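You operate a simulated robot arm through the tools that you are given. There is no shell and no other tool.

You are at the controls of a simulated robot arm. One attempt, no reset.

## Task
Change the grey chuck for the orange one, lock it and slip the green core on.
Fine: the grey chuck goes in the free cup of the stand.

It is judged by the outcome, as a careful person would: the job done as asked, and still so three seconds after it is handed in. It fails if anything else is knocked over, pushed out of place, dropped, spilled or broken.

## Robot
A 7-joint arm with a two-finger parallel gripper, fixed in place. Base frame: the origin is on the floor under the middle of its stand, x ahead of it, y to its left, z up; the work surface is at about z = 850. Units: mm, degrees, N and s.
It reaches about 1247 mm from its shoulder. Its first joint turns from -132.0 to 132.0 degrees. Payload 3.91 kg.
Tool frame: the origin (TCP) lies between the finger pads and is the grasp point; the fingertips stand 30 mm ahead of it; z points along the fingers, y is the line along which they close. Largest opening 110 mm; finger width 20, thickness 10; the body of the gripper, 48 by 112 mm, starts 55 mm behind the TCP.
Orientation is that of the tool frame in the base frame, as [roll, pitch, yaw] about the fixed x, y, z axes, in that order (R = Rz(yaw) Ry(pitch) Rx(roll)). With the fingers straight down and closing along the base's y, the tool's x points along the base's -x, its y along +y and its z along -z.

## Interface
- The arm moves only by the tool drive_tool. Its argument "targets" is a list that holds one entry, the list of rows, each a list of 7 numbers: the shift along the base's x, y, z in units of 50 mm (1.0 is 50 mm), then the turn, a rotation vector about the base's x, y, z in units of 4 degrees (1.0 is 4 degrees), then the gripper command, from -1 (shut) to 1 (fully open), values between in proportion. In form: [[[x, y, z, rx, ry, rz, grip], ...]]. A call has 1 to 20 rows; each row shifts and turns the commanded pose from where the row before left it. A call with a number of a shift or a turn outside -1 to 1 is refused whole. A row lasts 0.2 s, in which the tool goes at most 50 mm and 8.6 degrees; a call with a longer step from one row to the next is refused whole, and so is a gripper value outside its range. Where a pose cannot be reached the arm comes as near as it can. A force on the tool above 40 N (or 10 N above the force at the start of the call, whichever is more), or a blocked arm, ends the call early, and 0.2 s more pass. The fingers move at their own pace (about 108 mm/s each) and stop on an object; they squeeze with about 34 N. The grip force told is the motor's: it shows also when the fingers shut on nothing. Time passes only in rows, and 0.2 s behind the last, so rows that do not move let the fingers close. It gives the time, the measured TCP pose, the force on the tool (base axes), the opening and the grip force at its end, in the units of the frame above (readings bear some noise), with the torque about the TCP (base axes, N m) and any sound that the robot's microphone picked up.
- Cameras (640 x 400 px; columns grow to the right, rows downward): "scene" is fixed at [48.9, 499.5, 1493.2]; the picture's right is [-0.53, -0.85, 0.00], its down [-0.31, 0.19, -0.93] and it looks along [0.79, -0.50, -0.36] (base axes); focal length 343 px, centre (320, 200). "wrist" rides on the gripper at [72, 17, -103] in the tool frame; the picture's right is [-0.23, 0.97, 0.00], its down [-0.76, -0.18, -0.62] and it looks along [-0.61, -0.14, 0.78] (tool axes); focal length 222 px, centre (320, 200). There is no depth. A picture from a camera that has moved, and an enlarged one, comes with that camera's place and axes in the base frame and with its lens.
- capture(camera): a new picture of that camera. It takes no simulated time.
- enlarge(camera, box): a new picture of the part [left, top, right, bottom] of that camera's present view, enlarged. It takes no simulated time.
- hand_in(): hands the job in; it is judged then, once.

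Places have to be worked out from the pictures, the camera data and where the tool is seen. Open the gripper and draw the arm clear of the work before you hand the job in, unless the task says otherwise.

The tools are called as name(argument=value, ...) on one line, values as JSON. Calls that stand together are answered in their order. drive_tool: Moves the arm, as the interface text tells. Its arguments: {"type":"object","properties":{"targets":{"type":"array","items":{"type":"array","items":{"type":"array","items":{"type":"number"}}}}},"required":["targets"]} The other tools are called the same way: capture (camera) takes a picture; enlarge (camera, box) takes an enlarged picture of a part of a camera's view; hand_in () hands the job in.

At the start:

```text
t: 0.0
position: [482.1, 369.4, 1326.3]
orientation: [-180.0, -0.1, 180.0]
wrist_force: [-0.1, 0.4, 0.2]
wrist_torque: [0.0, 0.0, -0.01]
grip_width: 110.2
grip_force: 0.0
```

scene: 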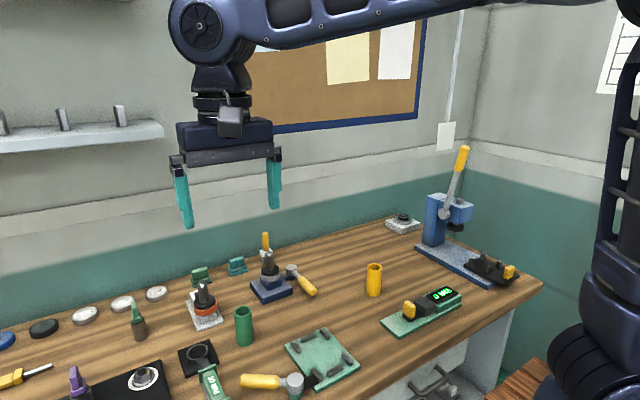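
wrist: 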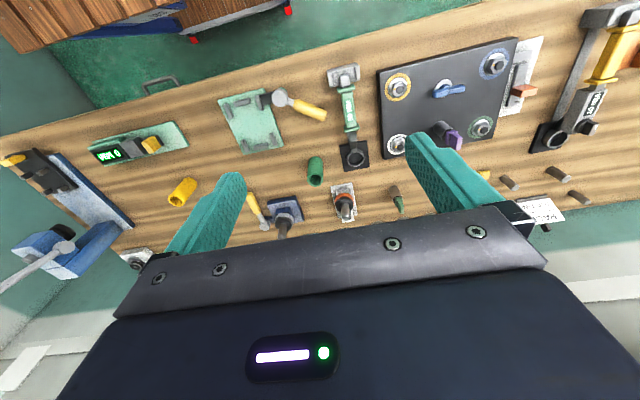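

I start by looking closely at the bench, to find the chucks, the stand and the core.

enlarge(camera="scene", box=[160, 220, 340, 332])

enlarge(camera="scene", box=[340, 130, 560, 350])

enlarge(camera="scene", box=[0, 270, 220, 400])

enlarge(camera="wrist", box=[220, 50, 420, 250])

enlarge(camera="wrist", box=[360, 20, 640, 250])

enlarge(camera="wrist", box=[0, 100, 220, 290])

```text
3.56 times, centred on (250, 276) of scene
camera zoom: at [48.9, 499.5, 1493.2], right [-0.53, -0.85, 0.0], down [-0.31, 0.19, -0.93], along [0.79, -0.5, -0.36], focal length 1218 px, centre (569, -70)
```

zoom: 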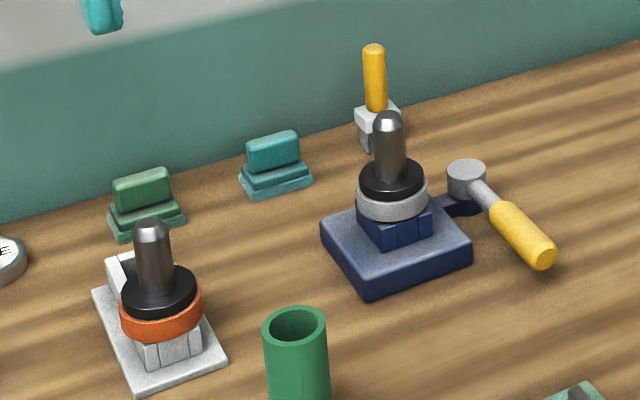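

```text
1.82 times, centred on (450, 240) of scene
camera zoom: at [48.9, 499.5, 1493.2], right [-0.53, -0.85, 0.0], down [-0.31, 0.19, -0.93], along [0.79, -0.5, -0.36], focal length 623 px, centre (84, 127)
```

zoom: 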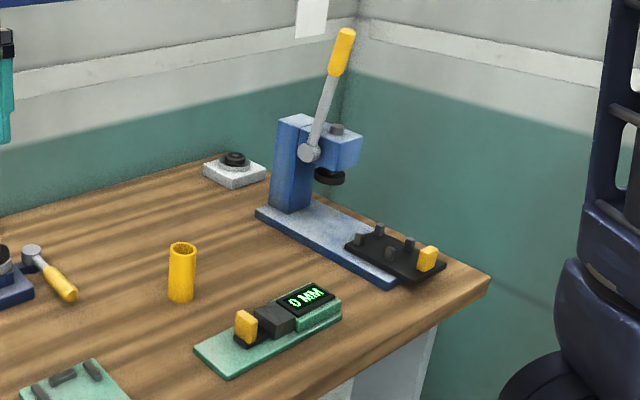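

```text
2.91 times, centred on (110, 335) of scene
camera zoom: at [48.9, 499.5, 1493.2], right [-0.53, -0.85, 0.0], down [-0.31, 0.19, -0.93], along [0.79, -0.5, -0.36], focal length 997 px, centre (931, -193)
```

zoom: 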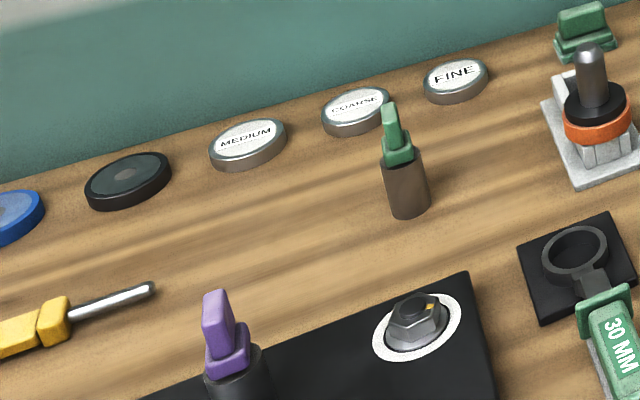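

```text
2.00 times, centred on (320, 150) of wrist
camera zoom: at [408.3, 385.0, 1429.4], right [0.23, 0.97, 0.0], down [0.76, -0.18, 0.62], along [0.61, -0.14, -0.78], focal length 444 px, centre (320, 300)
```

zoom: 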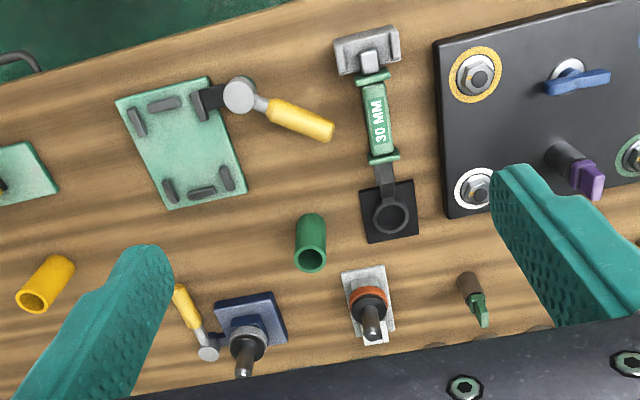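

```text
1.74 times, centred on (500, 135) of wrist
camera zoom: at [408.3, 385.0, 1429.4], right [0.23, 0.97, 0.0], down [0.76, -0.18, 0.62], along [0.61, -0.14, -0.78], focal length 386 px, centre (7, 313)
```

zoom: 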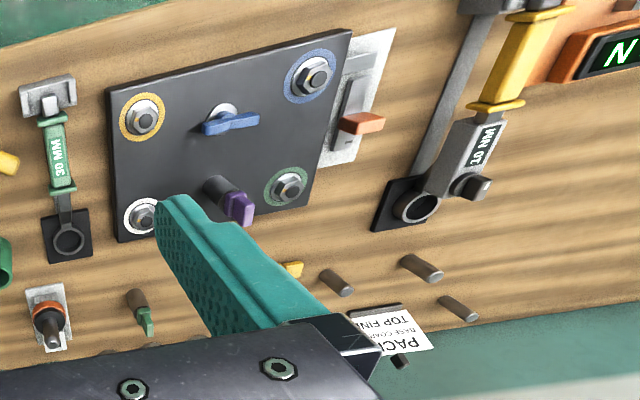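

```text
2.11 times, centred on (110, 195) of wrist
camera zoom: at [408.3, 385.0, 1429.4], right [0.23, 0.97, 0.0], down [0.76, -0.18, 0.62], along [0.61, -0.14, -0.78], focal length 468 px, centre (762, 210)
```

zoom: 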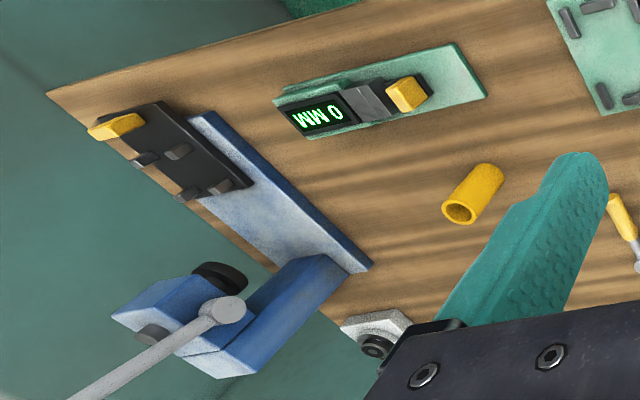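

The grey chuck sits in the blue base (about x 870, y 155), the orange one in the light grey stand (about 842, 358), and the green core stands near (742, 291). I move the wrist camera nearer, staying high above everything, for a better look at the base and its lever.

drive_tool(targets=[[[0.5, -0.42, -0.4, 0, 0, 0, 1], [0.5, -0.42, -0.4, 0, 0, 0, 1], [0.5, -0.42, -0.4, 0, 0, 0, 1], [0.5, -0.42, -0.4, 0, 0, 0, 1], [0.5, -0.42, -0.4, 0, 0, 0, 1], [0.5, -0.42, -0.4, 0, 0, 0, 1], [0.5, -0.42, -0.4, 0, 0, 0, 1], [0.5, -0.42, -0.4, 0, 0, 0, 1]]])

capture(camera="wrist")

capture(camera="scene")

```text
t: 1.8
position: [680.3, 201.4, 1165.3]
orientation: [-180.0, 0.2, 179.9]
wrist_force: [-0.6, 1.8, 0.5]
wrist_torque: [-0.06, -0.01, -0.01]
grip_width: 110.0
grip_force: 0.0
```

```text
taken
camera wrist: at [607.6, 216.1, 1268.7], right [0.23, 0.97, 0.0], down [0.76, -0.18, 0.62], along [0.61, -0.14, -0.78], focal length 222 px, centre (320, 200)
```

wrist: 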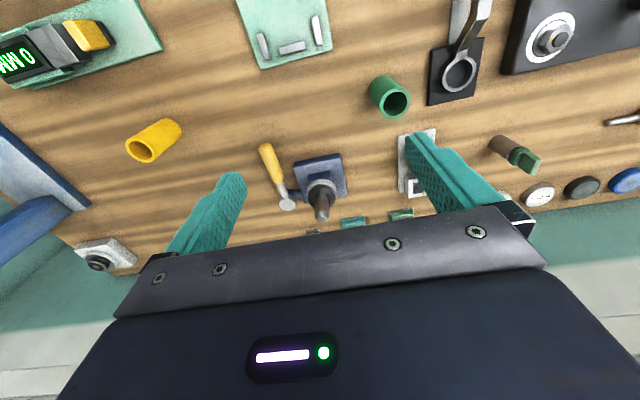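

```text
taken
```

scene: 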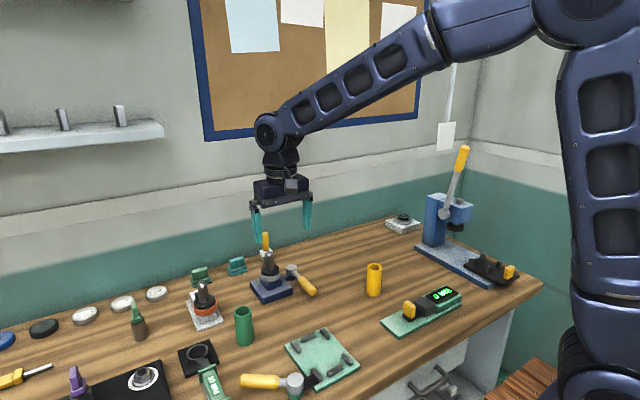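

enlarge(camera="wrist", box=[240, 120, 440, 245])

enlarge(camera="scene", box=[235, 225, 331, 310])

enlarge(camera="scene", box=[170, 270, 260, 350])

```text
3.20 times, centred on (340, 182) of wrist
camera zoom: at [607.6, 216.1, 1268.7], right [0.23, 0.97, 0.0], down [0.76, -0.18, 0.62], along [0.61, -0.14, -0.78], focal length 711 px, centre (256, 256)
```

zoom: 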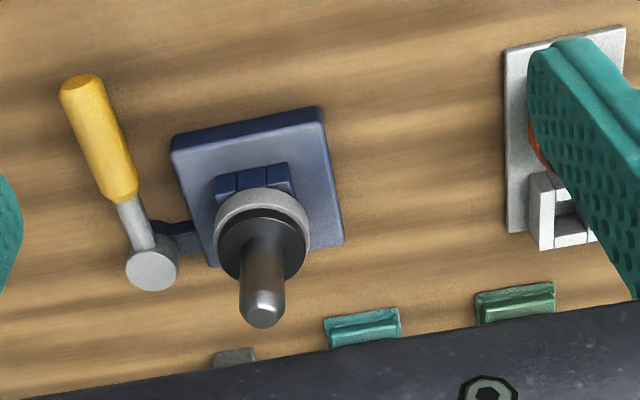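

```text
4.71 times, centred on (283, 268) of scene
camera zoom: at [48.9, 499.5, 1493.2], right [-0.53, -0.85, 0.0], down [-0.31, 0.19, -0.93], along [0.79, -0.5, -0.36], focal length 1613 px, centre (494, -118)
```

zoom: 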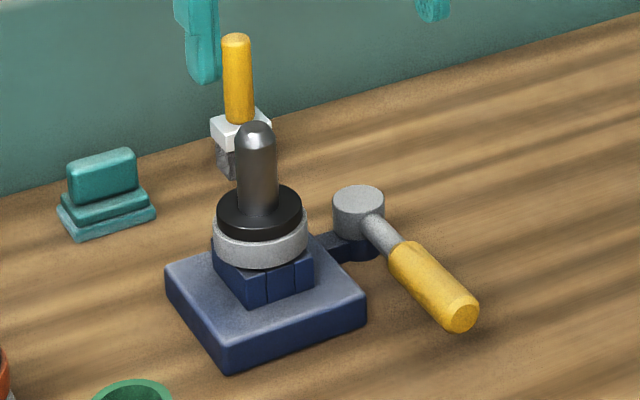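

```text
5.00 times, centred on (215, 310) of scene
camera zoom: at [48.9, 499.5, 1493.2], right [-0.53, -0.85, 0.0], down [-0.31, 0.19, -0.93], along [0.79, -0.5, -0.36], focal length 1713 px, centre (845, -350)
```

zoom: 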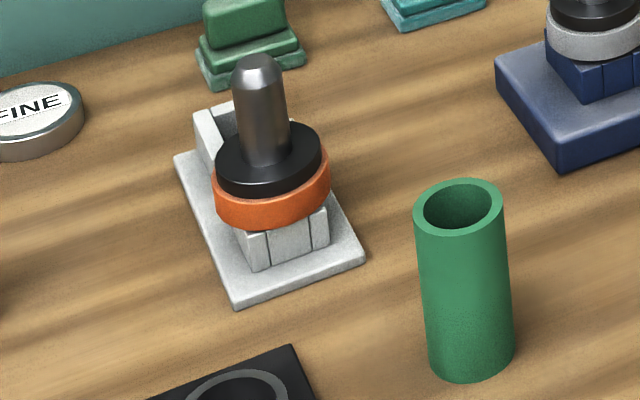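

The lever with the grey pivot stands beside the base with its handle pointing at the robot; I can't yet tell whether it is locked. I go nearer, keeping the fingertips well above the post tops (about z 985), to see the base and the stand.

drive_tool(targets=[[[0.6, -0.2, -0.4, 0, 0, 0, 1], [0.6, -0.2, -0.4, 0, 0, 0, 1], [0.4, -0.2, -0.4, 0, 0, 0, 1], [0.2, -0.2, -0.4, 0, 0, 0, 1]]])

capture(camera="wrist")

enlarge(camera="wrist", box=[220, 60, 420, 240])

```text
t: 2.8
position: [771.3, 159.2, 1085.5]
orientation: [180.0, 0.0, 180.0]
wrist_force: [-0.2, -0.3, -0.1]
wrist_torque: [-0.04, 0.02, 0.01]
grip_width: 110.0
grip_force: 0.1
```

```text
taken
camera wrist: at [696.9, 176.4, 1189.1], right [0.23, 0.97, 0.0], down [0.76, -0.18, 0.62], along [0.61, -0.14, -0.78], focal length 222 px, centre (320, 200)
```

wrist: 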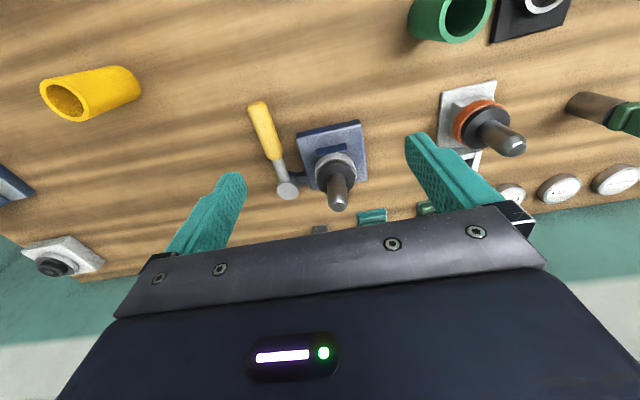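

```text
2.22 times, centred on (320, 150) of wrist
camera zoom: at [696.9, 176.4, 1189.1], right [0.23, 0.97, 0.0], down [0.76, -0.18, 0.62], along [0.61, -0.14, -0.78], focal length 494 px, centre (320, 311)
```

zoom: 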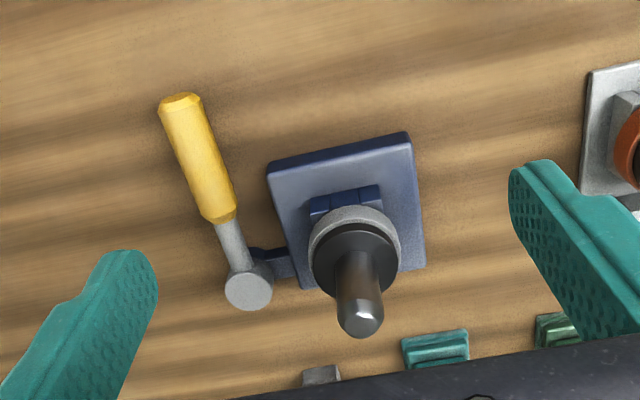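

enlarge(camera="scene", box=[245, 255, 325, 305])

enlarge(camera="wrist", box=[240, 95, 380, 215])

enlarge(camera="wrist", box=[400, 60, 560, 190])

```text
8.00 times, centred on (285, 280) of scene
camera zoom: at [48.9, 499.5, 1493.2], right [-0.53, -0.85, 0.0], down [-0.31, 0.19, -0.93], along [0.79, -0.5, -0.36], focal length 2742 px, centre (600, -440)
```

zoom: 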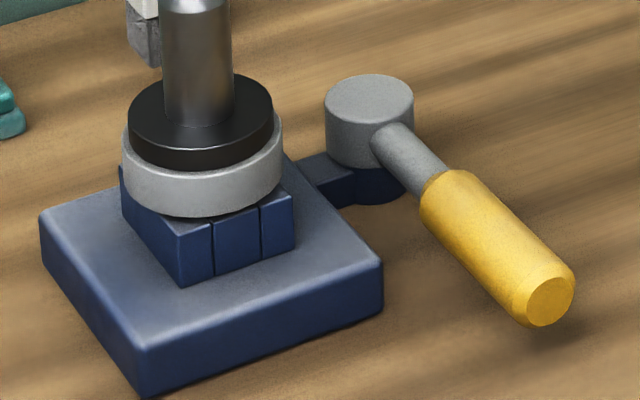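

```text
3.33 times, centred on (310, 155) of wrist
camera zoom: at [696.9, 176.4, 1189.1], right [0.23, 0.97, 0.0], down [0.76, -0.18, 0.62], along [0.61, -0.14, -0.78], focal length 740 px, centre (353, 350)
```

zoom: 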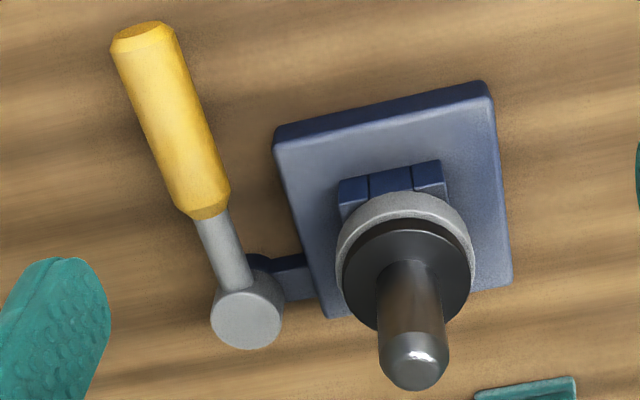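

```text
3.08 times, centred on (480, 125) of wrist
camera zoom: at [696.9, 176.4, 1189.1], right [0.23, 0.97, 0.0], down [0.76, -0.18, 0.62], along [0.61, -0.14, -0.78], focal length 684 px, centre (-172, 431)
```

zoom: 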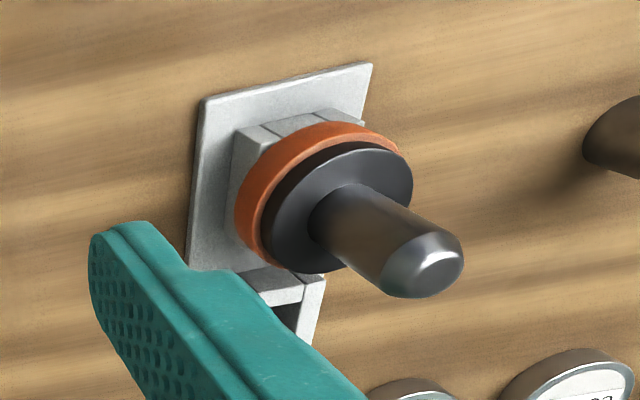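

The base looks axis-aligned, centred near (868, 159), and the grey chuck's post is about 26 mm thick, with its top near z 985. Now I slide over to look at the stand and its free cup, staying high.

drive_tool(targets=[[[0.1, 0.8, 0.1, 0, 0, 0, 1], [0.1, 0.8, 0.1, 0, 0, 0, 1], [0.1, 0.8, 0.1, 0, 0, 0, 1], [0.1, 0.8, 0, 0, 0, 0, 1], [0.1, 0.7, 0, 0, 0, 0, 1], [0, 0, 0, 0, 0, 0, 1]]])

capture(camera="wrist")

enlarge(camera="wrist", box=[250, 100, 390, 230])

```text
t: 4.2
position: [797.6, 355.4, 1100.7]
orientation: [180.0, 0.0, 180.0]
wrist_force: [0.8, 0.0, 0.5]
wrist_torque: [0.01, -0.01, 0.03]
grip_width: 110.1
grip_force: 0.0
```

```text
taken
camera wrist: at [724.7, 371.3, 1203.8], right [0.23, 0.97, 0.0], down [0.76, -0.18, 0.62], along [0.61, -0.14, -0.78], focal length 222 px, centre (320, 200)
```

wrist: 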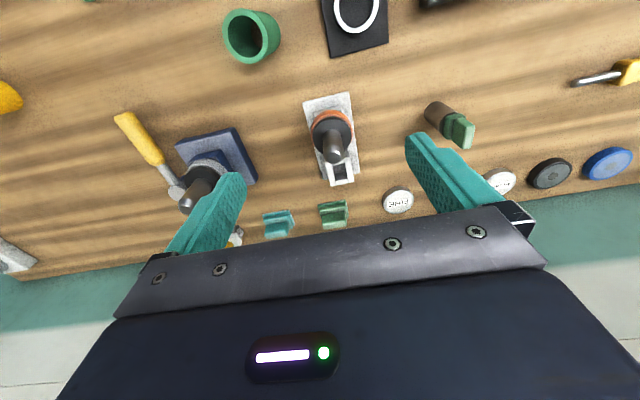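

```text
3.08 times, centred on (320, 165) of wrist
camera zoom: at [724.7, 371.3, 1203.8], right [0.23, 0.97, 0.0], down [0.76, -0.18, 0.62], along [0.61, -0.14, -0.78], focal length 684 px, centre (320, 308)
```

zoom: 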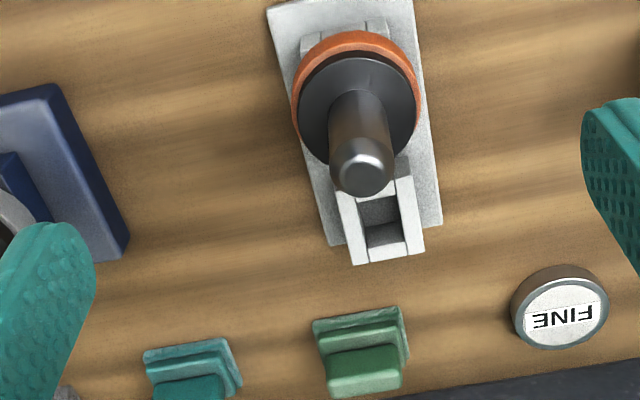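

The stand has a free square cup behind the orange chuck. Now I go above the grey chuck's post at about (868, 160), keeping the tips above its top, to check the alignment before a gentle grasp.

drive_tool(targets=[[[0.2836, -0.7856, -0.08, 0, 0, 0, 1], [0.2836, -0.7856, -0.08, 0, 0, 0, 1], [0.2836, -0.7856, -0.08, 0, 0, 0, 1], [0.2836, -0.7856, -0.08, 0, 0, 0, 1], [0.2836, -0.7856, -0.08, 0, 0, 0, 1], [0, 0, -0.45, 0, 0, 0, 1], [0, 0, -0.45, 0, 0, 0, 1], [0, 0, 0, 0, 0, 0, 1]]])

capture(camera="wrist")

enlarge(camera="wrist", box=[260, 60, 400, 220])

enlarge(camera="scene", box=[225, 200, 325, 300])

```text
t: 6.0
position: [867.6, 157.8, 1036.4]
orientation: [-180.0, 0.0, 179.9]
wrist_force: [0.0, -0.7, 0.8]
wrist_torque: [0.03, -0.02, 0.01]
grip_width: 109.8
grip_force: 0.0
```

```text
taken
camera wrist: at [794.3, 175.2, 1140.2], right [0.23, 0.97, 0.0], down [0.76, -0.18, 0.62], along [0.61, -0.14, -0.78], focal length 222 px, centre (320, 200)
```

wrist: 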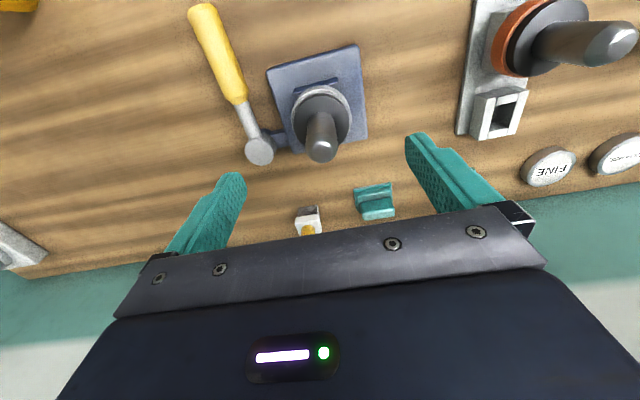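

```text
2.50 times, centred on (330, 140) of wrist
camera zoom: at [794.3, 175.2, 1140.2], right [0.23, 0.97, 0.0], down [0.76, -0.18, 0.62], along [0.61, -0.14, -0.78], focal length 555 px, centre (295, 350)
```

zoom: 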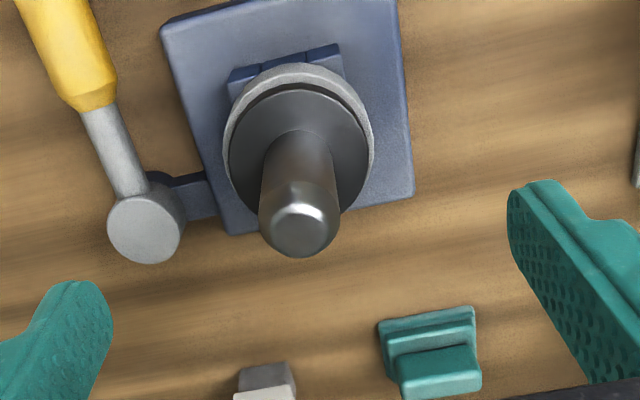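

```text
4.00 times, centred on (275, 250) of scene
camera zoom: at [48.9, 499.5, 1493.2], right [-0.53, -0.85, 0.0], down [-0.31, 0.19, -0.93], along [0.79, -0.5, -0.36], focal length 1371 px, centre (500, 0)
```

zoom: 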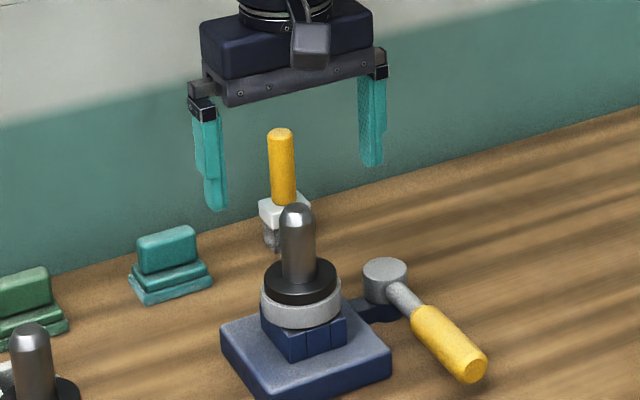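

The post lies within about 2 mm of the tool axis, and nothing else is in the fingers' way. I descend so that the tips stay just above the black disc, then close on the post.

drive_tool(targets=[[[0, 0.02, -0.4, 0, 0, 0, 1], [0, 0, -0.4, 0, 0, 0, 0.5], [0, 0, -0.4, 0, 0, 0, -0.2], [0, 0, 0, 0, 0, 0, -0.4], [0, 0, 0, 0, 0, 0, -0.4]]])

enlarge(camera="wrist", box=[240, 60, 400, 220])

enlarge(camera="scene", box=[225, 210, 325, 300])

```text
t: 7.2
position: [868.1, 161.1, 976.3]
orientation: [179.9, -0.1, -179.9]
wrist_force: [-0.7, -0.5, 0.9]
wrist_torque: [-0.01, 0.03, -0.03]
grip_width: 33.1
grip_force: 0.0
```

```text
2.50 times, centred on (320, 140) of wrist
camera zoom: at [794.0, 176.6, 1079.7], right [0.23, 0.97, 0.0], down [0.76, -0.18, 0.62], along [0.61, -0.14, -0.78], focal length 555 px, centre (320, 350)
```

zoom: 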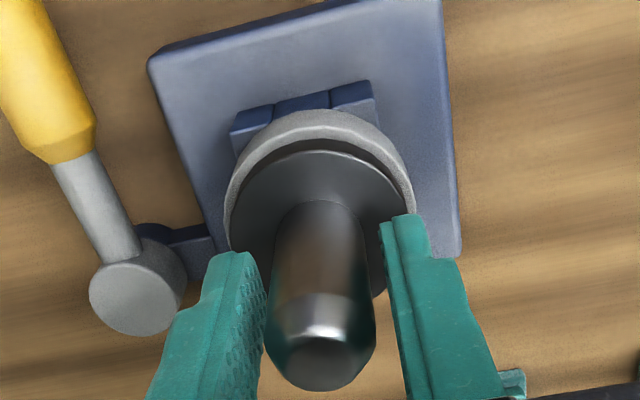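

```text
4.44 times, centred on (275, 255) of scene
camera zoom: at [48.9, 499.5, 1493.2], right [-0.53, -0.85, 0.0], down [-0.31, 0.19, -0.93], along [0.79, -0.5, -0.36], focal length 1523 px, centre (520, -44)
```

zoom: 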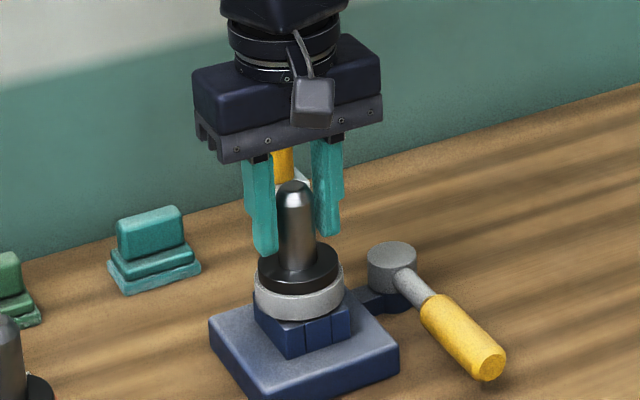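

The post sits slightly to the −y side between the fingers. I nudge 1.5 mm and close, watching the sideways force.

drive_tool(targets=[[[0, -0.03, 0, 0, 0, 0, -0.5], [0, 0, 0, 0, 0, 0, -1], [0, 0, 0, 0, 0, 0, -1], [0, 0, 0, 0, 0, 0, -1]]])

enlarge(camera="wrist", box=[240, 60, 400, 220])

```text
t: 8.2
position: [866.9, 159.3, 975.7]
orientation: [-179.9, 0.0, 179.9]
wrist_force: [3.0, 11.1, 0.2]
wrist_torque: [0.42, -0.12, 0.06]
grip_width: 25.3
grip_force: 33.8
```

```text
2.50 times, centred on (320, 140) of wrist
camera zoom: at [793.9, 175.8, 1080.0], right [0.23, 0.97, 0.0], down [0.76, -0.18, 0.62], along [0.61, -0.14, -0.78], focal length 555 px, centre (320, 350)
```

zoom: 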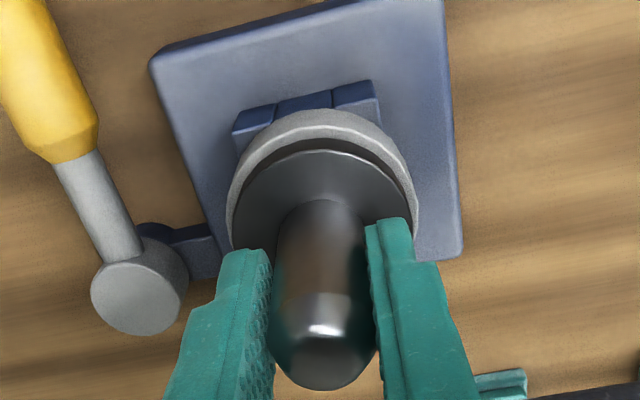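

The grip holds the post (25.3 mm), but the tool feels +11 N in y, so its centre lies a little to +y. I shift up by 0.5 mm and see how the force changes.

drive_tool(targets=[[[0, 0.01, 0, 0, 0, 0, -1], [0, 0, 0, 0, 0, 0, -1]]])

drive_tool(targets=[[[0, 0.01, 0, 0, 0, 0, -1], [0, 0, 0, 0, 0, 0, -1]]])

```text
t: 8.8
position: [867.5, 159.0, 975.7]
orientation: [179.9, 0.0, 180.0]
wrist_force: [5.3, 11.6, 2.8]
wrist_torque: [0.62, 0.14, 0.04]
grip_width: 25.5
grip_force: 34.1
```

```text
t: 9.4
position: [866.9, 160.6, 976.1]
orientation: [180.0, 0.0, 180.0]
wrist_force: [1.9, 7.1, 9.5]
wrist_torque: [0.56, 0.09, 0.05]
grip_width: 25.7
grip_force: 34.1
```

drive_tool(targets=[[[0, 0.016, 0, 0, 0, 0, -1], [0, 0, 0, 0, 0, 0, -1], [0, 0, 0, 0, 0, 0, -1]]])

```text
t: 10.2
position: [867.6, 161.6, 977.7]
orientation: [179.9, 0.0, 179.9]
wrist_force: [-3.2, -5.8, 8.2]
wrist_torque: [0.36, -0.05, -0.09]
grip_width: 25.4
grip_force: 33.6
```

The sideways force is now nearly balanced, so the grey chuck's axis is at about y 161. Next I try a very small lift (2 mm, then 2 mm more) to learn whether the chuck is locked.

drive_tool(targets=[[[0, -0.004, 0.04, 0, 0, 0, -1], [0, 0, 0, 0, 0, 0, -1], [0, 0, 0, 0, 0, 0, -1]]])

drive_tool(targets=[[[0, 0, 0.02, 0, 0, 0, -1], [0, 0, 0, 0, 0, 0, -1]]])

```text
t: 11.0
position: [866.1, 160.3, 976.9]
orientation: [-180.0, -0.1, -180.0]
wrist_force: [8.3, -1.5, -18.0]
wrist_torque: [0.52, -0.66, -0.03]
grip_width: 25.4
grip_force: 33.4
```

```text
t: 11.6
position: [866.6, 159.9, 977.6]
orientation: [-179.9, -0.2, -180.0]
wrist_force: [-3.8, -5.2, -24.2]
wrist_torque: [0.47, 0.22, -0.01]
grip_width: 25.6
grip_force: 34.0
```

The pull rises to 24 N while the tool hardly moves, so the chuck is locked by the lever as it stands now (handle along the base's side). I relax the pull, open and rise, then look at the lever to plan swinging it outward.

drive_tool(targets=[[[0, 0, -0.06, 0, 0, 0, -1], [0, 0, 0, 0, 0, 0, 0.2], [0, 0, 0, 0, 0, 0, 0.2], [0, 0, 0.5, 0, 0, 0, 0.2], [0, 0, 0.8, 0, 0, 0, 0.2], [-0.6, -0.6, 0.2, 0, 0, 0, 0.0], [-0.8, -0.4, 0, 0, 0, 0, -1], [-0.8, 0, 0, 0, 0, 0, -1], [0, 0, 0, 0, 0, 0, -1]]])

capture(camera="wrist")

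enlarge(camera="scene", box=[225, 210, 345, 310])

```text
t: 13.6
position: [757.6, 109.5, 1050.5]
orientation: [-180.0, 0.0, -180.0]
wrist_force: [-0.7, -0.5, 0.4]
wrist_torque: [0.0, 0.02, -0.02]
grip_width: 0.2
grip_force: 34.4
```

```text
taken
camera wrist: at [683.8, 125.9, 1153.8], right [0.23, 0.97, 0.0], down [0.76, -0.18, 0.62], along [0.61, -0.14, -0.78], focal length 222 px, centre (320, 200)
```

wrist: 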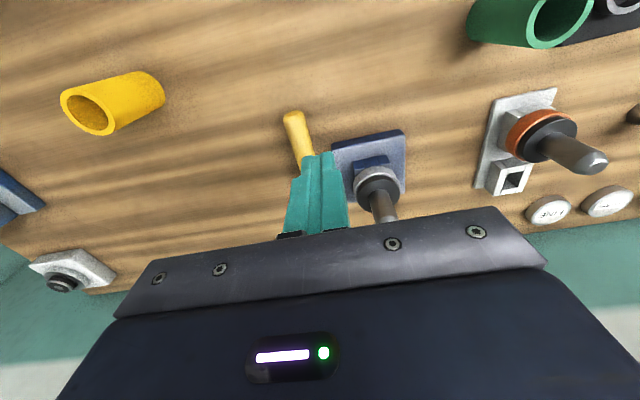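

```text
4.00 times, centred on (285, 260) of scene
camera zoom: at [48.9, 499.5, 1493.2], right [-0.53, -0.85, 0.0], down [-0.31, 0.19, -0.93], along [0.79, -0.5, -0.36], focal length 1371 px, centre (460, -40)
```

zoom: 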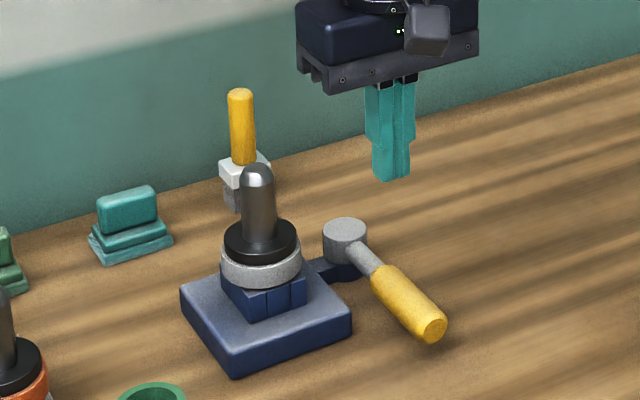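

The lever runs from its pivot at about (890, 76) to its end at about (760, 75), at z about 884. I lower the closed fingertips on its base side, clear of the base plate.

drive_tool(targets=[[[0.28, 0, -0.6, 0, 0, 0, -1], [0, 0, -0.7, 0, 0, 0, -1], [0, 0, -0.7, 0, 0, 0, -1], [0, 0, -0.6, 0, 0, 0, -1], [0, 0, -0.38, 0, 0, 0, -1], [0, 0, 0, 0, 0, 0, -1]]])

capture(camera="wrist")

enlarge(camera="scene", box=[225, 210, 345, 310])

```text
t: 15.0
position: [770.3, 109.3, 900.7]
orientation: [179.9, 0.1, 179.9]
wrist_force: [0.6, 0.1, -0.1]
wrist_torque: [0.01, -0.03, 0.0]
grip_width: 0.1
grip_force: 34.3
```

```text
taken
camera wrist: at [698.2, 125.1, 1004.6], right [0.23, 0.97, 0.0], down [0.76, -0.18, 0.62], along [0.61, -0.14, -0.78], focal length 222 px, centre (320, 200)
```

wrist: 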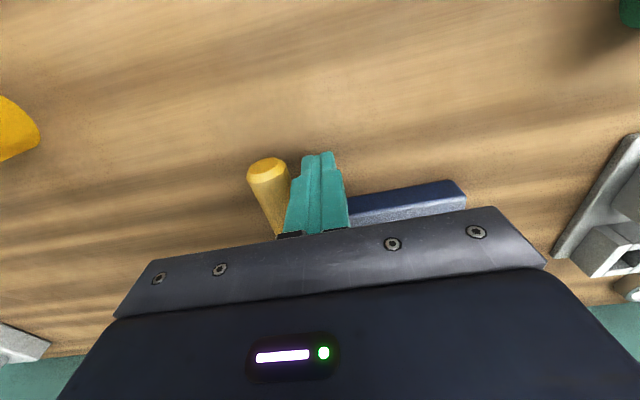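

```text
4.00 times, centred on (285, 260) of scene
camera zoom: at [48.9, 499.5, 1493.2], right [-0.53, -0.85, 0.0], down [-0.31, 0.19, -0.93], along [0.79, -0.5, -0.36], focal length 1371 px, centre (460, -40)
```

zoom: 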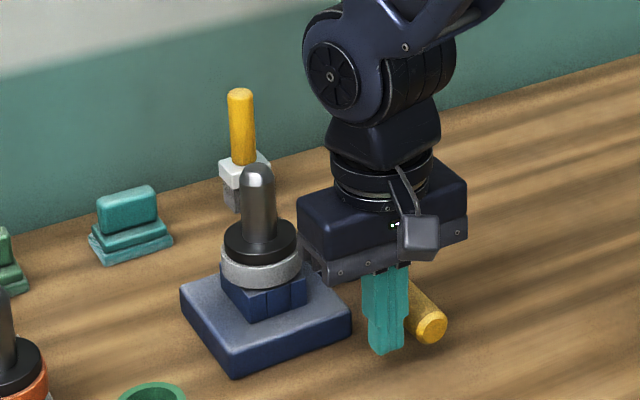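

The fingertips sit between the handle and the base. I push gently outward (−y) along the lever's arc for a first part.

drive_tool(targets=[[[0, -0.25, 0, 0, 0, 0, -1], [0, -0.2, 0, 0, 0, 0, -1], [0, -0.25, 0, 0, 0, 0, -1], [0.01, -0.25, 0, 0, 0, 0, -1], [0.01, -0.25, 0, 0, 0, 0, -1], [0.02, -0.25, 0, 0, 0, 0, -1]]])

enlarge(camera="scene", box=[225, 210, 345, 310])

capture(camera="wrist")

```text
t: 16.4
position: [774.8, 37.7, 901.3]
orientation: [-180.0, 0.0, 179.9]
wrist_force: [-0.1, 0.4, -0.4]
wrist_torque: [0.01, -0.01, 0.01]
grip_width: 0.0
grip_force: 34.6
```

```text
4.00 times, centred on (285, 260) of scene
camera zoom: at [48.9, 499.5, 1493.2], right [-0.53, -0.85, 0.0], down [-0.31, 0.19, -0.93], along [0.79, -0.5, -0.36], focal length 1371 px, centre (460, -40)
```

zoom: 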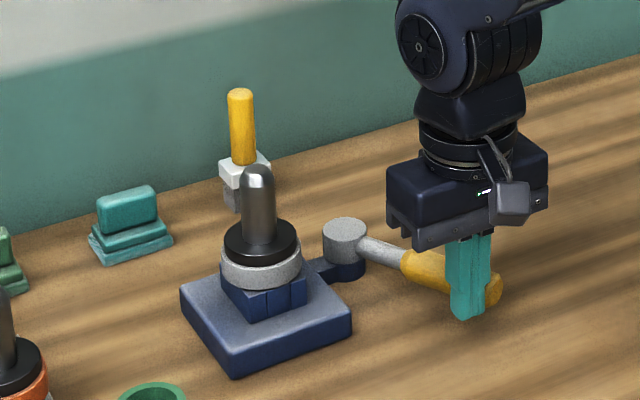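

```text
taken
camera wrist: at [700.6, 54.0, 1005.1], right [0.23, 0.97, 0.0], down [0.76, -0.18, 0.62], along [0.61, -0.14, -0.78], focal length 222 px, centre (320, 200)
```

wrist: 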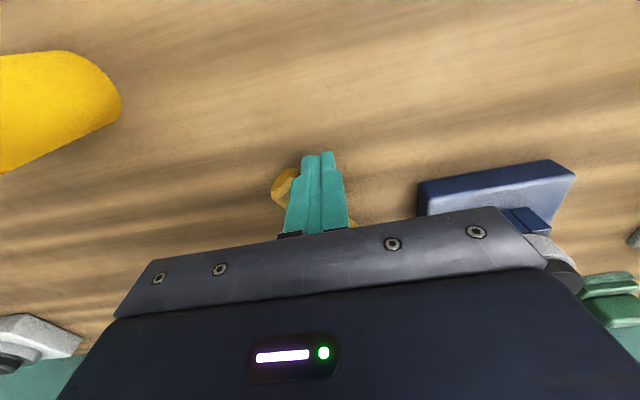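

The lever swings freely (about 30° now, almost no force). I carry on along the arc to about 60° and then 90°, with the force limit as the guard.

drive_tool(targets=[[[0.14, -0.28, 0, 0, 0, 0, -1], [0.156, -0.286, 0, 0, 0, 0, -1], [0.2, -0.24, 0, 0, 0, 0, -1], [0.216, -0.244, 0, 0, 0, 0, -1], [0, 0, 0, 0, 0, 0, -1]]])

enlarge(camera="scene", box=[225, 210, 365, 310])

```text
t: 17.6
position: [809.3, -15.0, 901.9]
orientation: [180.0, 0.0, -180.0]
wrist_force: [0.1, -0.6, 0.7]
wrist_torque: [0.01, 0.04, 0.03]
grip_width: 0.0
grip_force: 33.9
```

```text
4.00 times, centred on (295, 260) of scene
camera zoom: at [48.9, 499.5, 1493.2], right [-0.53, -0.85, 0.0], down [-0.31, 0.19, -0.93], along [0.79, -0.5, -0.36], focal length 1371 px, centre (420, -40)
```

zoom: 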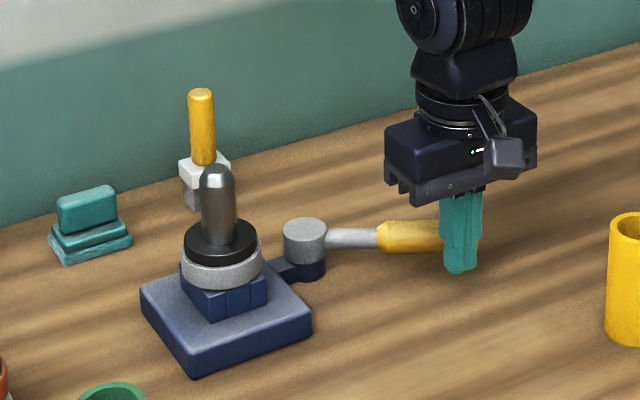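

drive_tool(targets=[[[0.27, -0.18, 0, 0, 0, 0, -1], [0.28, -0.18, 0, 0, 0, 0, -1], [0.31, -0.1, 0, 0, 0, 0, -1], [0.33, -0.1, 0, 0, 0, 0, -1], [0, 0, 0, 0, 0, 0, -1]]])

enlarge(camera="scene", box=[225, 210, 365, 310])

```text
t: 18.1
position: [821.5, -22.2, 900.8]
orientation: [179.9, -0.6, -179.6]
wrist_force: [-21.8, 5.7, 17.5]
wrist_torque: [-0.08, 0.04, -0.16]
grip_width: 0.0
grip_force: 33.5
stopped in row 2: the force on the tool passed its limit at 61 N (the readings are from after the stop); the commanded pose is now the measured one
```

```text
4.00 times, centred on (295, 260) of scene
camera zoom: at [48.9, 499.5, 1493.2], right [-0.53, -0.85, 0.0], down [-0.31, 0.19, -0.93], along [0.79, -0.5, -0.36], focal length 1371 px, centre (420, -40)
```

zoom: 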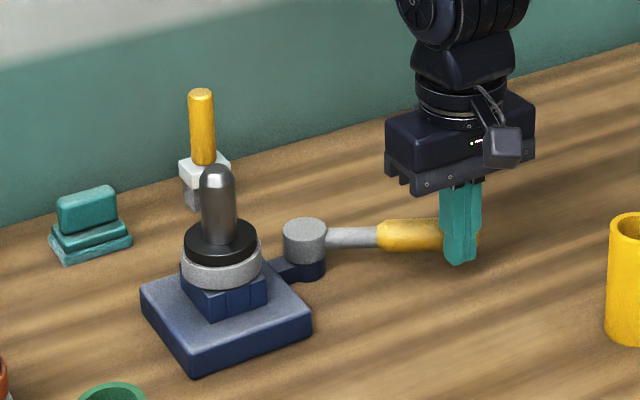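

The lever has reached its open stop at about 65–70°, and the base stayed in place. I back off, rise, and check the orientation after the stop.

drive_tool(targets=[[[-0.4, 0.2, 0, 0, 0, 0, -1], [0, 0, 0.6, 0, 0, 0, -1], [0, 0, 0.9, 0, 0, 0, -1], [0, 0, 0.9, 0, 0, 0, -1], [0, 0, 0.4, 0, 0, 0, -1], [0, 0, 0, 0, 0, 0, -1]]])

capture(camera="wrist")

enlarge(camera="scene", box=[225, 210, 365, 310])

```text
t: 19.5
position: [803.1, -14.0, 1041.8]
orientation: [179.8, -0.5, -179.7]
wrist_force: [-0.1, -0.1, -0.7]
wrist_torque: [0.0, -0.02, 0.04]
grip_width: 0.0
grip_force: 34.2
```

```text
taken
camera wrist: at [730.8, 1.7, 1147.0], right [0.22, 0.97, 0.0], down [0.77, -0.18, 0.61], along [0.6, -0.14, -0.79], focal length 222 px, centre (320, 200)
```

wrist: 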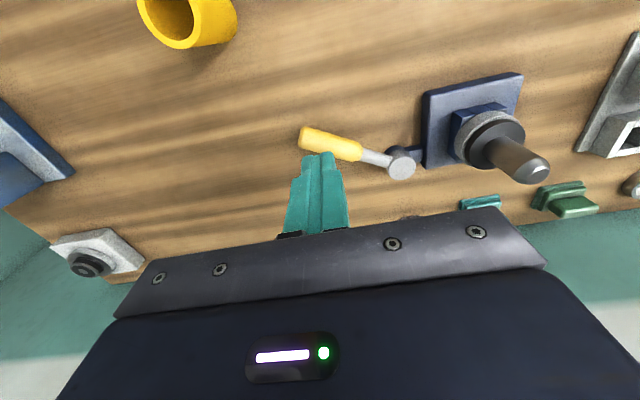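

```text
4.00 times, centred on (295, 260) of scene
camera zoom: at [48.9, 499.5, 1493.2], right [-0.53, -0.85, 0.0], down [-0.31, 0.19, -0.93], along [0.79, -0.5, -0.36], focal length 1371 px, centre (420, -40)
```

zoom: 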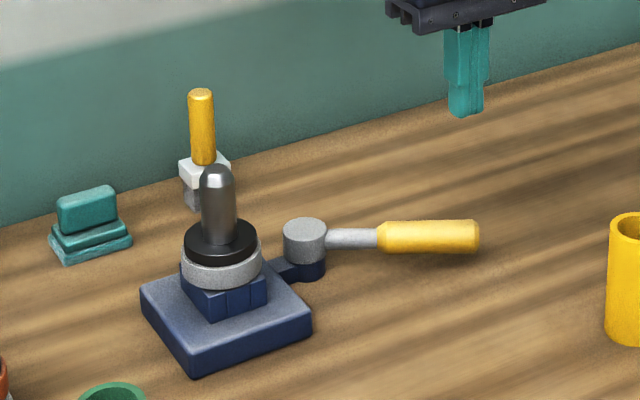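

The lever now stands open. I correct the half-degree tilt left over from the stop and go back above the grey chuck's post.

drive_tool(targets=[[[0, 0, 0.1, -0.05, -0.125, -0.075, -1], [0.32, 0.87, 0, 0, 0, 0, -1], [0.32, 0.87, 0, 0, 0, 0, -0.5], [0.32, 0.87, 0, 0, 0, 0, -0.1], [0.32, 0.87, 0, 0, 0, 0, 0], [0, 0, 0, 0, 0, 0, 0], [0, 0, 0, 0, 0, 0, 0]]])

drive_tool(targets=[[[0, 0, 0, 0, 0, 0, 0]]])

enlarge(camera="wrist", box=[240, 60, 400, 220])

```text
t: 21.1
position: [866.3, 161.1, 1045.9]
orientation: [-179.9, -0.1, 179.9]
wrist_force: [-0.3, 0.5, -0.1]
wrist_torque: [0.0, 0.01, 0.0]
grip_width: 54.9
grip_force: 0.0
```

```text
t: 21.5
position: [866.9, 161.9, 1045.8]
orientation: [-179.8, 0.0, 179.9]
wrist_force: [0.2, 0.4, -0.6]
wrist_torque: [0.02, 0.0, -0.01]
grip_width: 55.0
grip_force: 0.1
```

```text
2.50 times, centred on (320, 140) of wrist
camera zoom: at [793.2, 177.6, 1149.6], right [0.23, 0.97, 0.0], down [0.76, -0.18, 0.62], along [0.61, -0.14, -0.78], focal length 555 px, centre (320, 350)
```

zoom: 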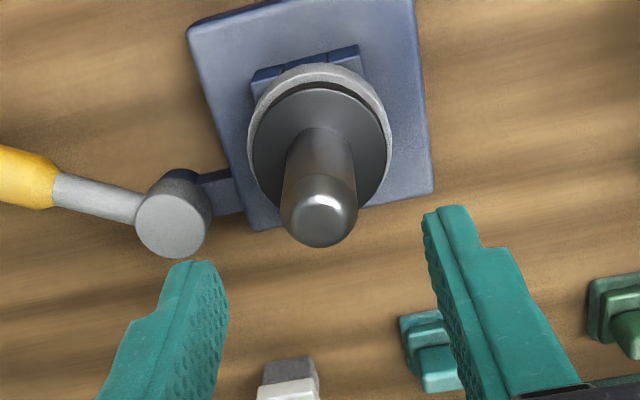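

I'm 1–2 mm to +y of the post; I correct that, descend, and close.

drive_tool(targets=[[[0, -0.028, -0.5, 0, 0, 0, 0], [0, 0, -0.5, 0, 0, 0, -0.1], [0, 0, -0.44, 0, 0, 0, -0.3], [0, 0, 0, 0, 0, 0, -0.45], [0, 0, 0, 0, 0, 0, -1], [0, 0, 0, 0, 0, 0, -1], [0, 0, 0, 0, 0, 0, -1]]])

drive_tool(targets=[[[0, 0, 0, 0, 0, 0, -1]]])

enlarge(camera="wrist", box=[240, 60, 400, 220])

```text
t: 23.1
position: [865.7, 158.3, 974.0]
orientation: [-180.0, -0.1, -180.0]
wrist_force: [1.2, 2.0, 0.2]
wrist_torque: [0.26, -0.15, 0.0]
grip_width: 25.4
grip_force: 33.6
```

```text
t: 23.5
position: [864.2, 158.4, 972.1]
orientation: [-179.9, -0.1, 179.9]
wrist_force: [0.9, 1.3, 0.0]
wrist_torque: [0.22, -0.08, 0.0]
grip_width: 25.0
grip_force: 33.9
```

```text
2.50 times, centred on (320, 140) of wrist
camera zoom: at [792.6, 174.8, 1076.9], right [0.23, 0.97, 0.0], down [0.76, -0.18, 0.62], along [0.61, -0.14, -0.78], focal length 555 px, centre (320, 350)
```

zoom: 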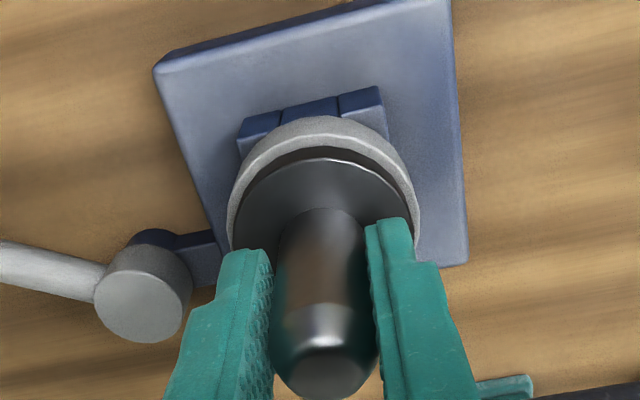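

Grip is balanced now (about 1–2 N sideways). I try lifting 4 mm and check the pull.

drive_tool(targets=[[[0, 0, 0.04, 0, 0, 0, -1], [0, 0, 0.04, 0, 0, 0, -1], [0, 0, 0, 0, 0, 0, -1]]])

```text
t: 24.3
position: [866.5, 159.2, 977.1]
orientation: [-180.0, -0.1, 179.9]
wrist_force: [-1.3, 2.6, -3.1]
wrist_torque: [0.2, 0.1, 0.02]
grip_width: 25.5
grip_force: 33.7
```

The chuck comes free (about 3 N). I lift it straight up out of the base.

drive_tool(targets=[[[0, 0, 0.2, 0, 0, 0, -1], [0, 0, 0.3, 0, 0, 0, -1], [0, 0, 0.4, 0, 0, 0, -1], [0, 0, 0.4, 0, 0, 0, -1], [0, 0, 0.3, 0, 0, 0, -1], [0, 0, 0, 0, 0, 0, -1]]])

enlarge(camera="scene", box=[215, 200, 335, 310])

capture(camera="wrist")

```text
t: 25.7
position: [866.9, 159.0, 1056.6]
orientation: [-179.8, -0.1, 179.8]
wrist_force: [0.3, -1.0, -2.6]
wrist_torque: [-0.07, -0.01, -0.01]
grip_width: 25.2
grip_force: 33.1
```

```text
3.64 times, centred on (275, 255) of scene
camera zoom: at [48.9, 499.5, 1493.2], right [-0.53, -0.85, 0.0], down [-0.31, 0.19, -0.93], along [0.79, -0.5, -0.36], focal length 1246 px, centre (484, 0)
```

zoom: 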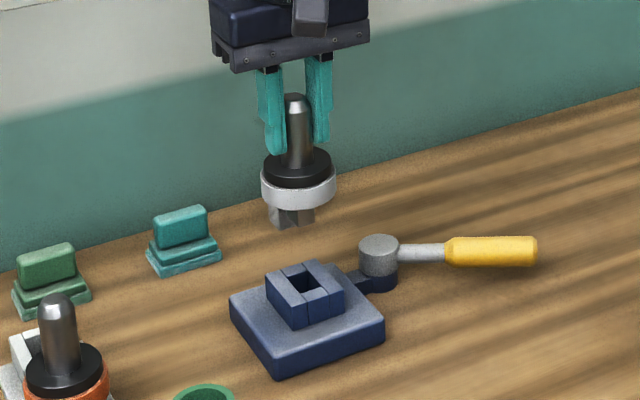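

```text
taken
camera wrist: at [793.2, 175.4, 1160.4], right [0.23, 0.97, 0.0], down [0.76, -0.18, 0.62], along [0.6, -0.14, -0.78], focal length 222 px, centre (320, 200)
```

wrist: 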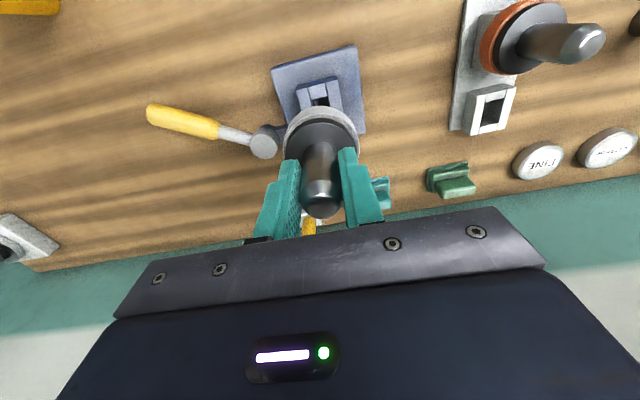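

The shank is square, and the empty base cup is visible. To find the free cup's exact place, I'll compare it with the base cup (whose place I now know from the chuck); first an enlarged view of the free cup from here.

enlarge(camera="wrist", box=[430, 50, 550, 150])

enlarge(camera="wrist", box=[240, 30, 400, 130])

enlarge(camera="scene", box=[240, 220, 310, 310])

enlarge(camera="scene", box=[175, 270, 245, 340])

```text
4.00 times, centred on (490, 100) of wrist
camera zoom: at [793.2, 175.4, 1160.4], right [0.23, 0.97, 0.0], down [0.76, -0.18, 0.62], along [0.6, -0.14, -0.78], focal length 888 px, centre (-360, 600)
```

zoom: 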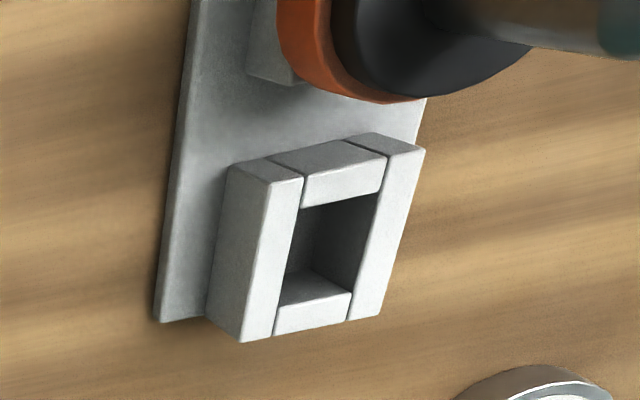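

```text
4.00 times, centred on (320, 80) of wrist
camera zoom: at [793.2, 175.4, 1160.4], right [0.23, 0.97, 0.0], down [0.76, -0.18, 0.62], along [0.6, -0.14, -0.78], focal length 888 px, centre (320, 680)
```

zoom: 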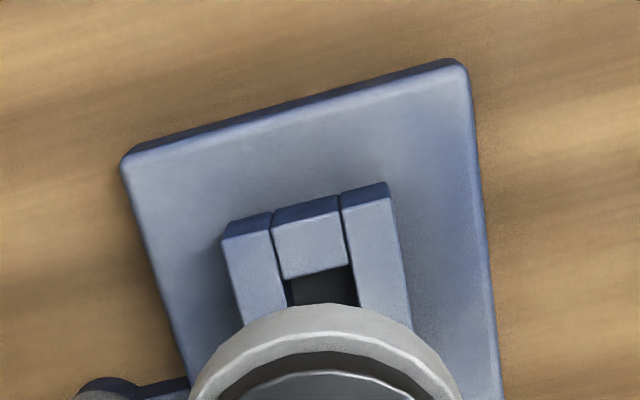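

```text
4.44 times, centred on (275, 265) of scene
camera zoom: at [48.9, 499.5, 1493.2], right [-0.53, -0.85, 0.0], down [-0.31, 0.19, -0.93], along [0.79, -0.5, -0.36], focal length 1523 px, centre (520, -89)
```

zoom: 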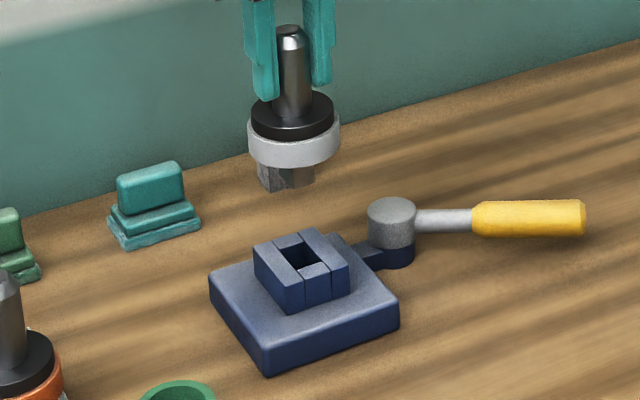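

```text
5.71 times, centred on (210, 305) of scene
camera zoom: at [48.9, 499.5, 1493.2], right [-0.53, -0.85, 0.0], down [-0.31, 0.19, -0.93], along [0.79, -0.5, -0.36], focal length 1958 px, centre (949, -400)
```

zoom: 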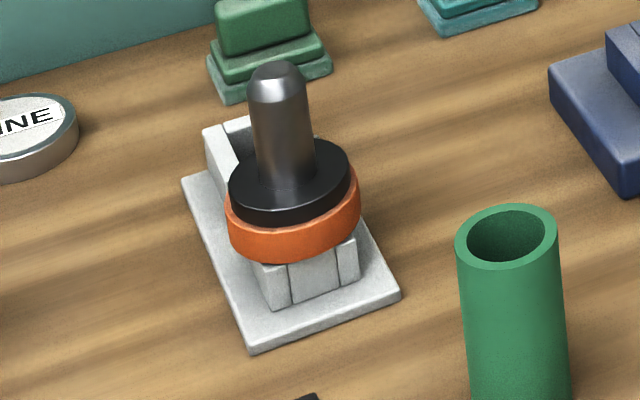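

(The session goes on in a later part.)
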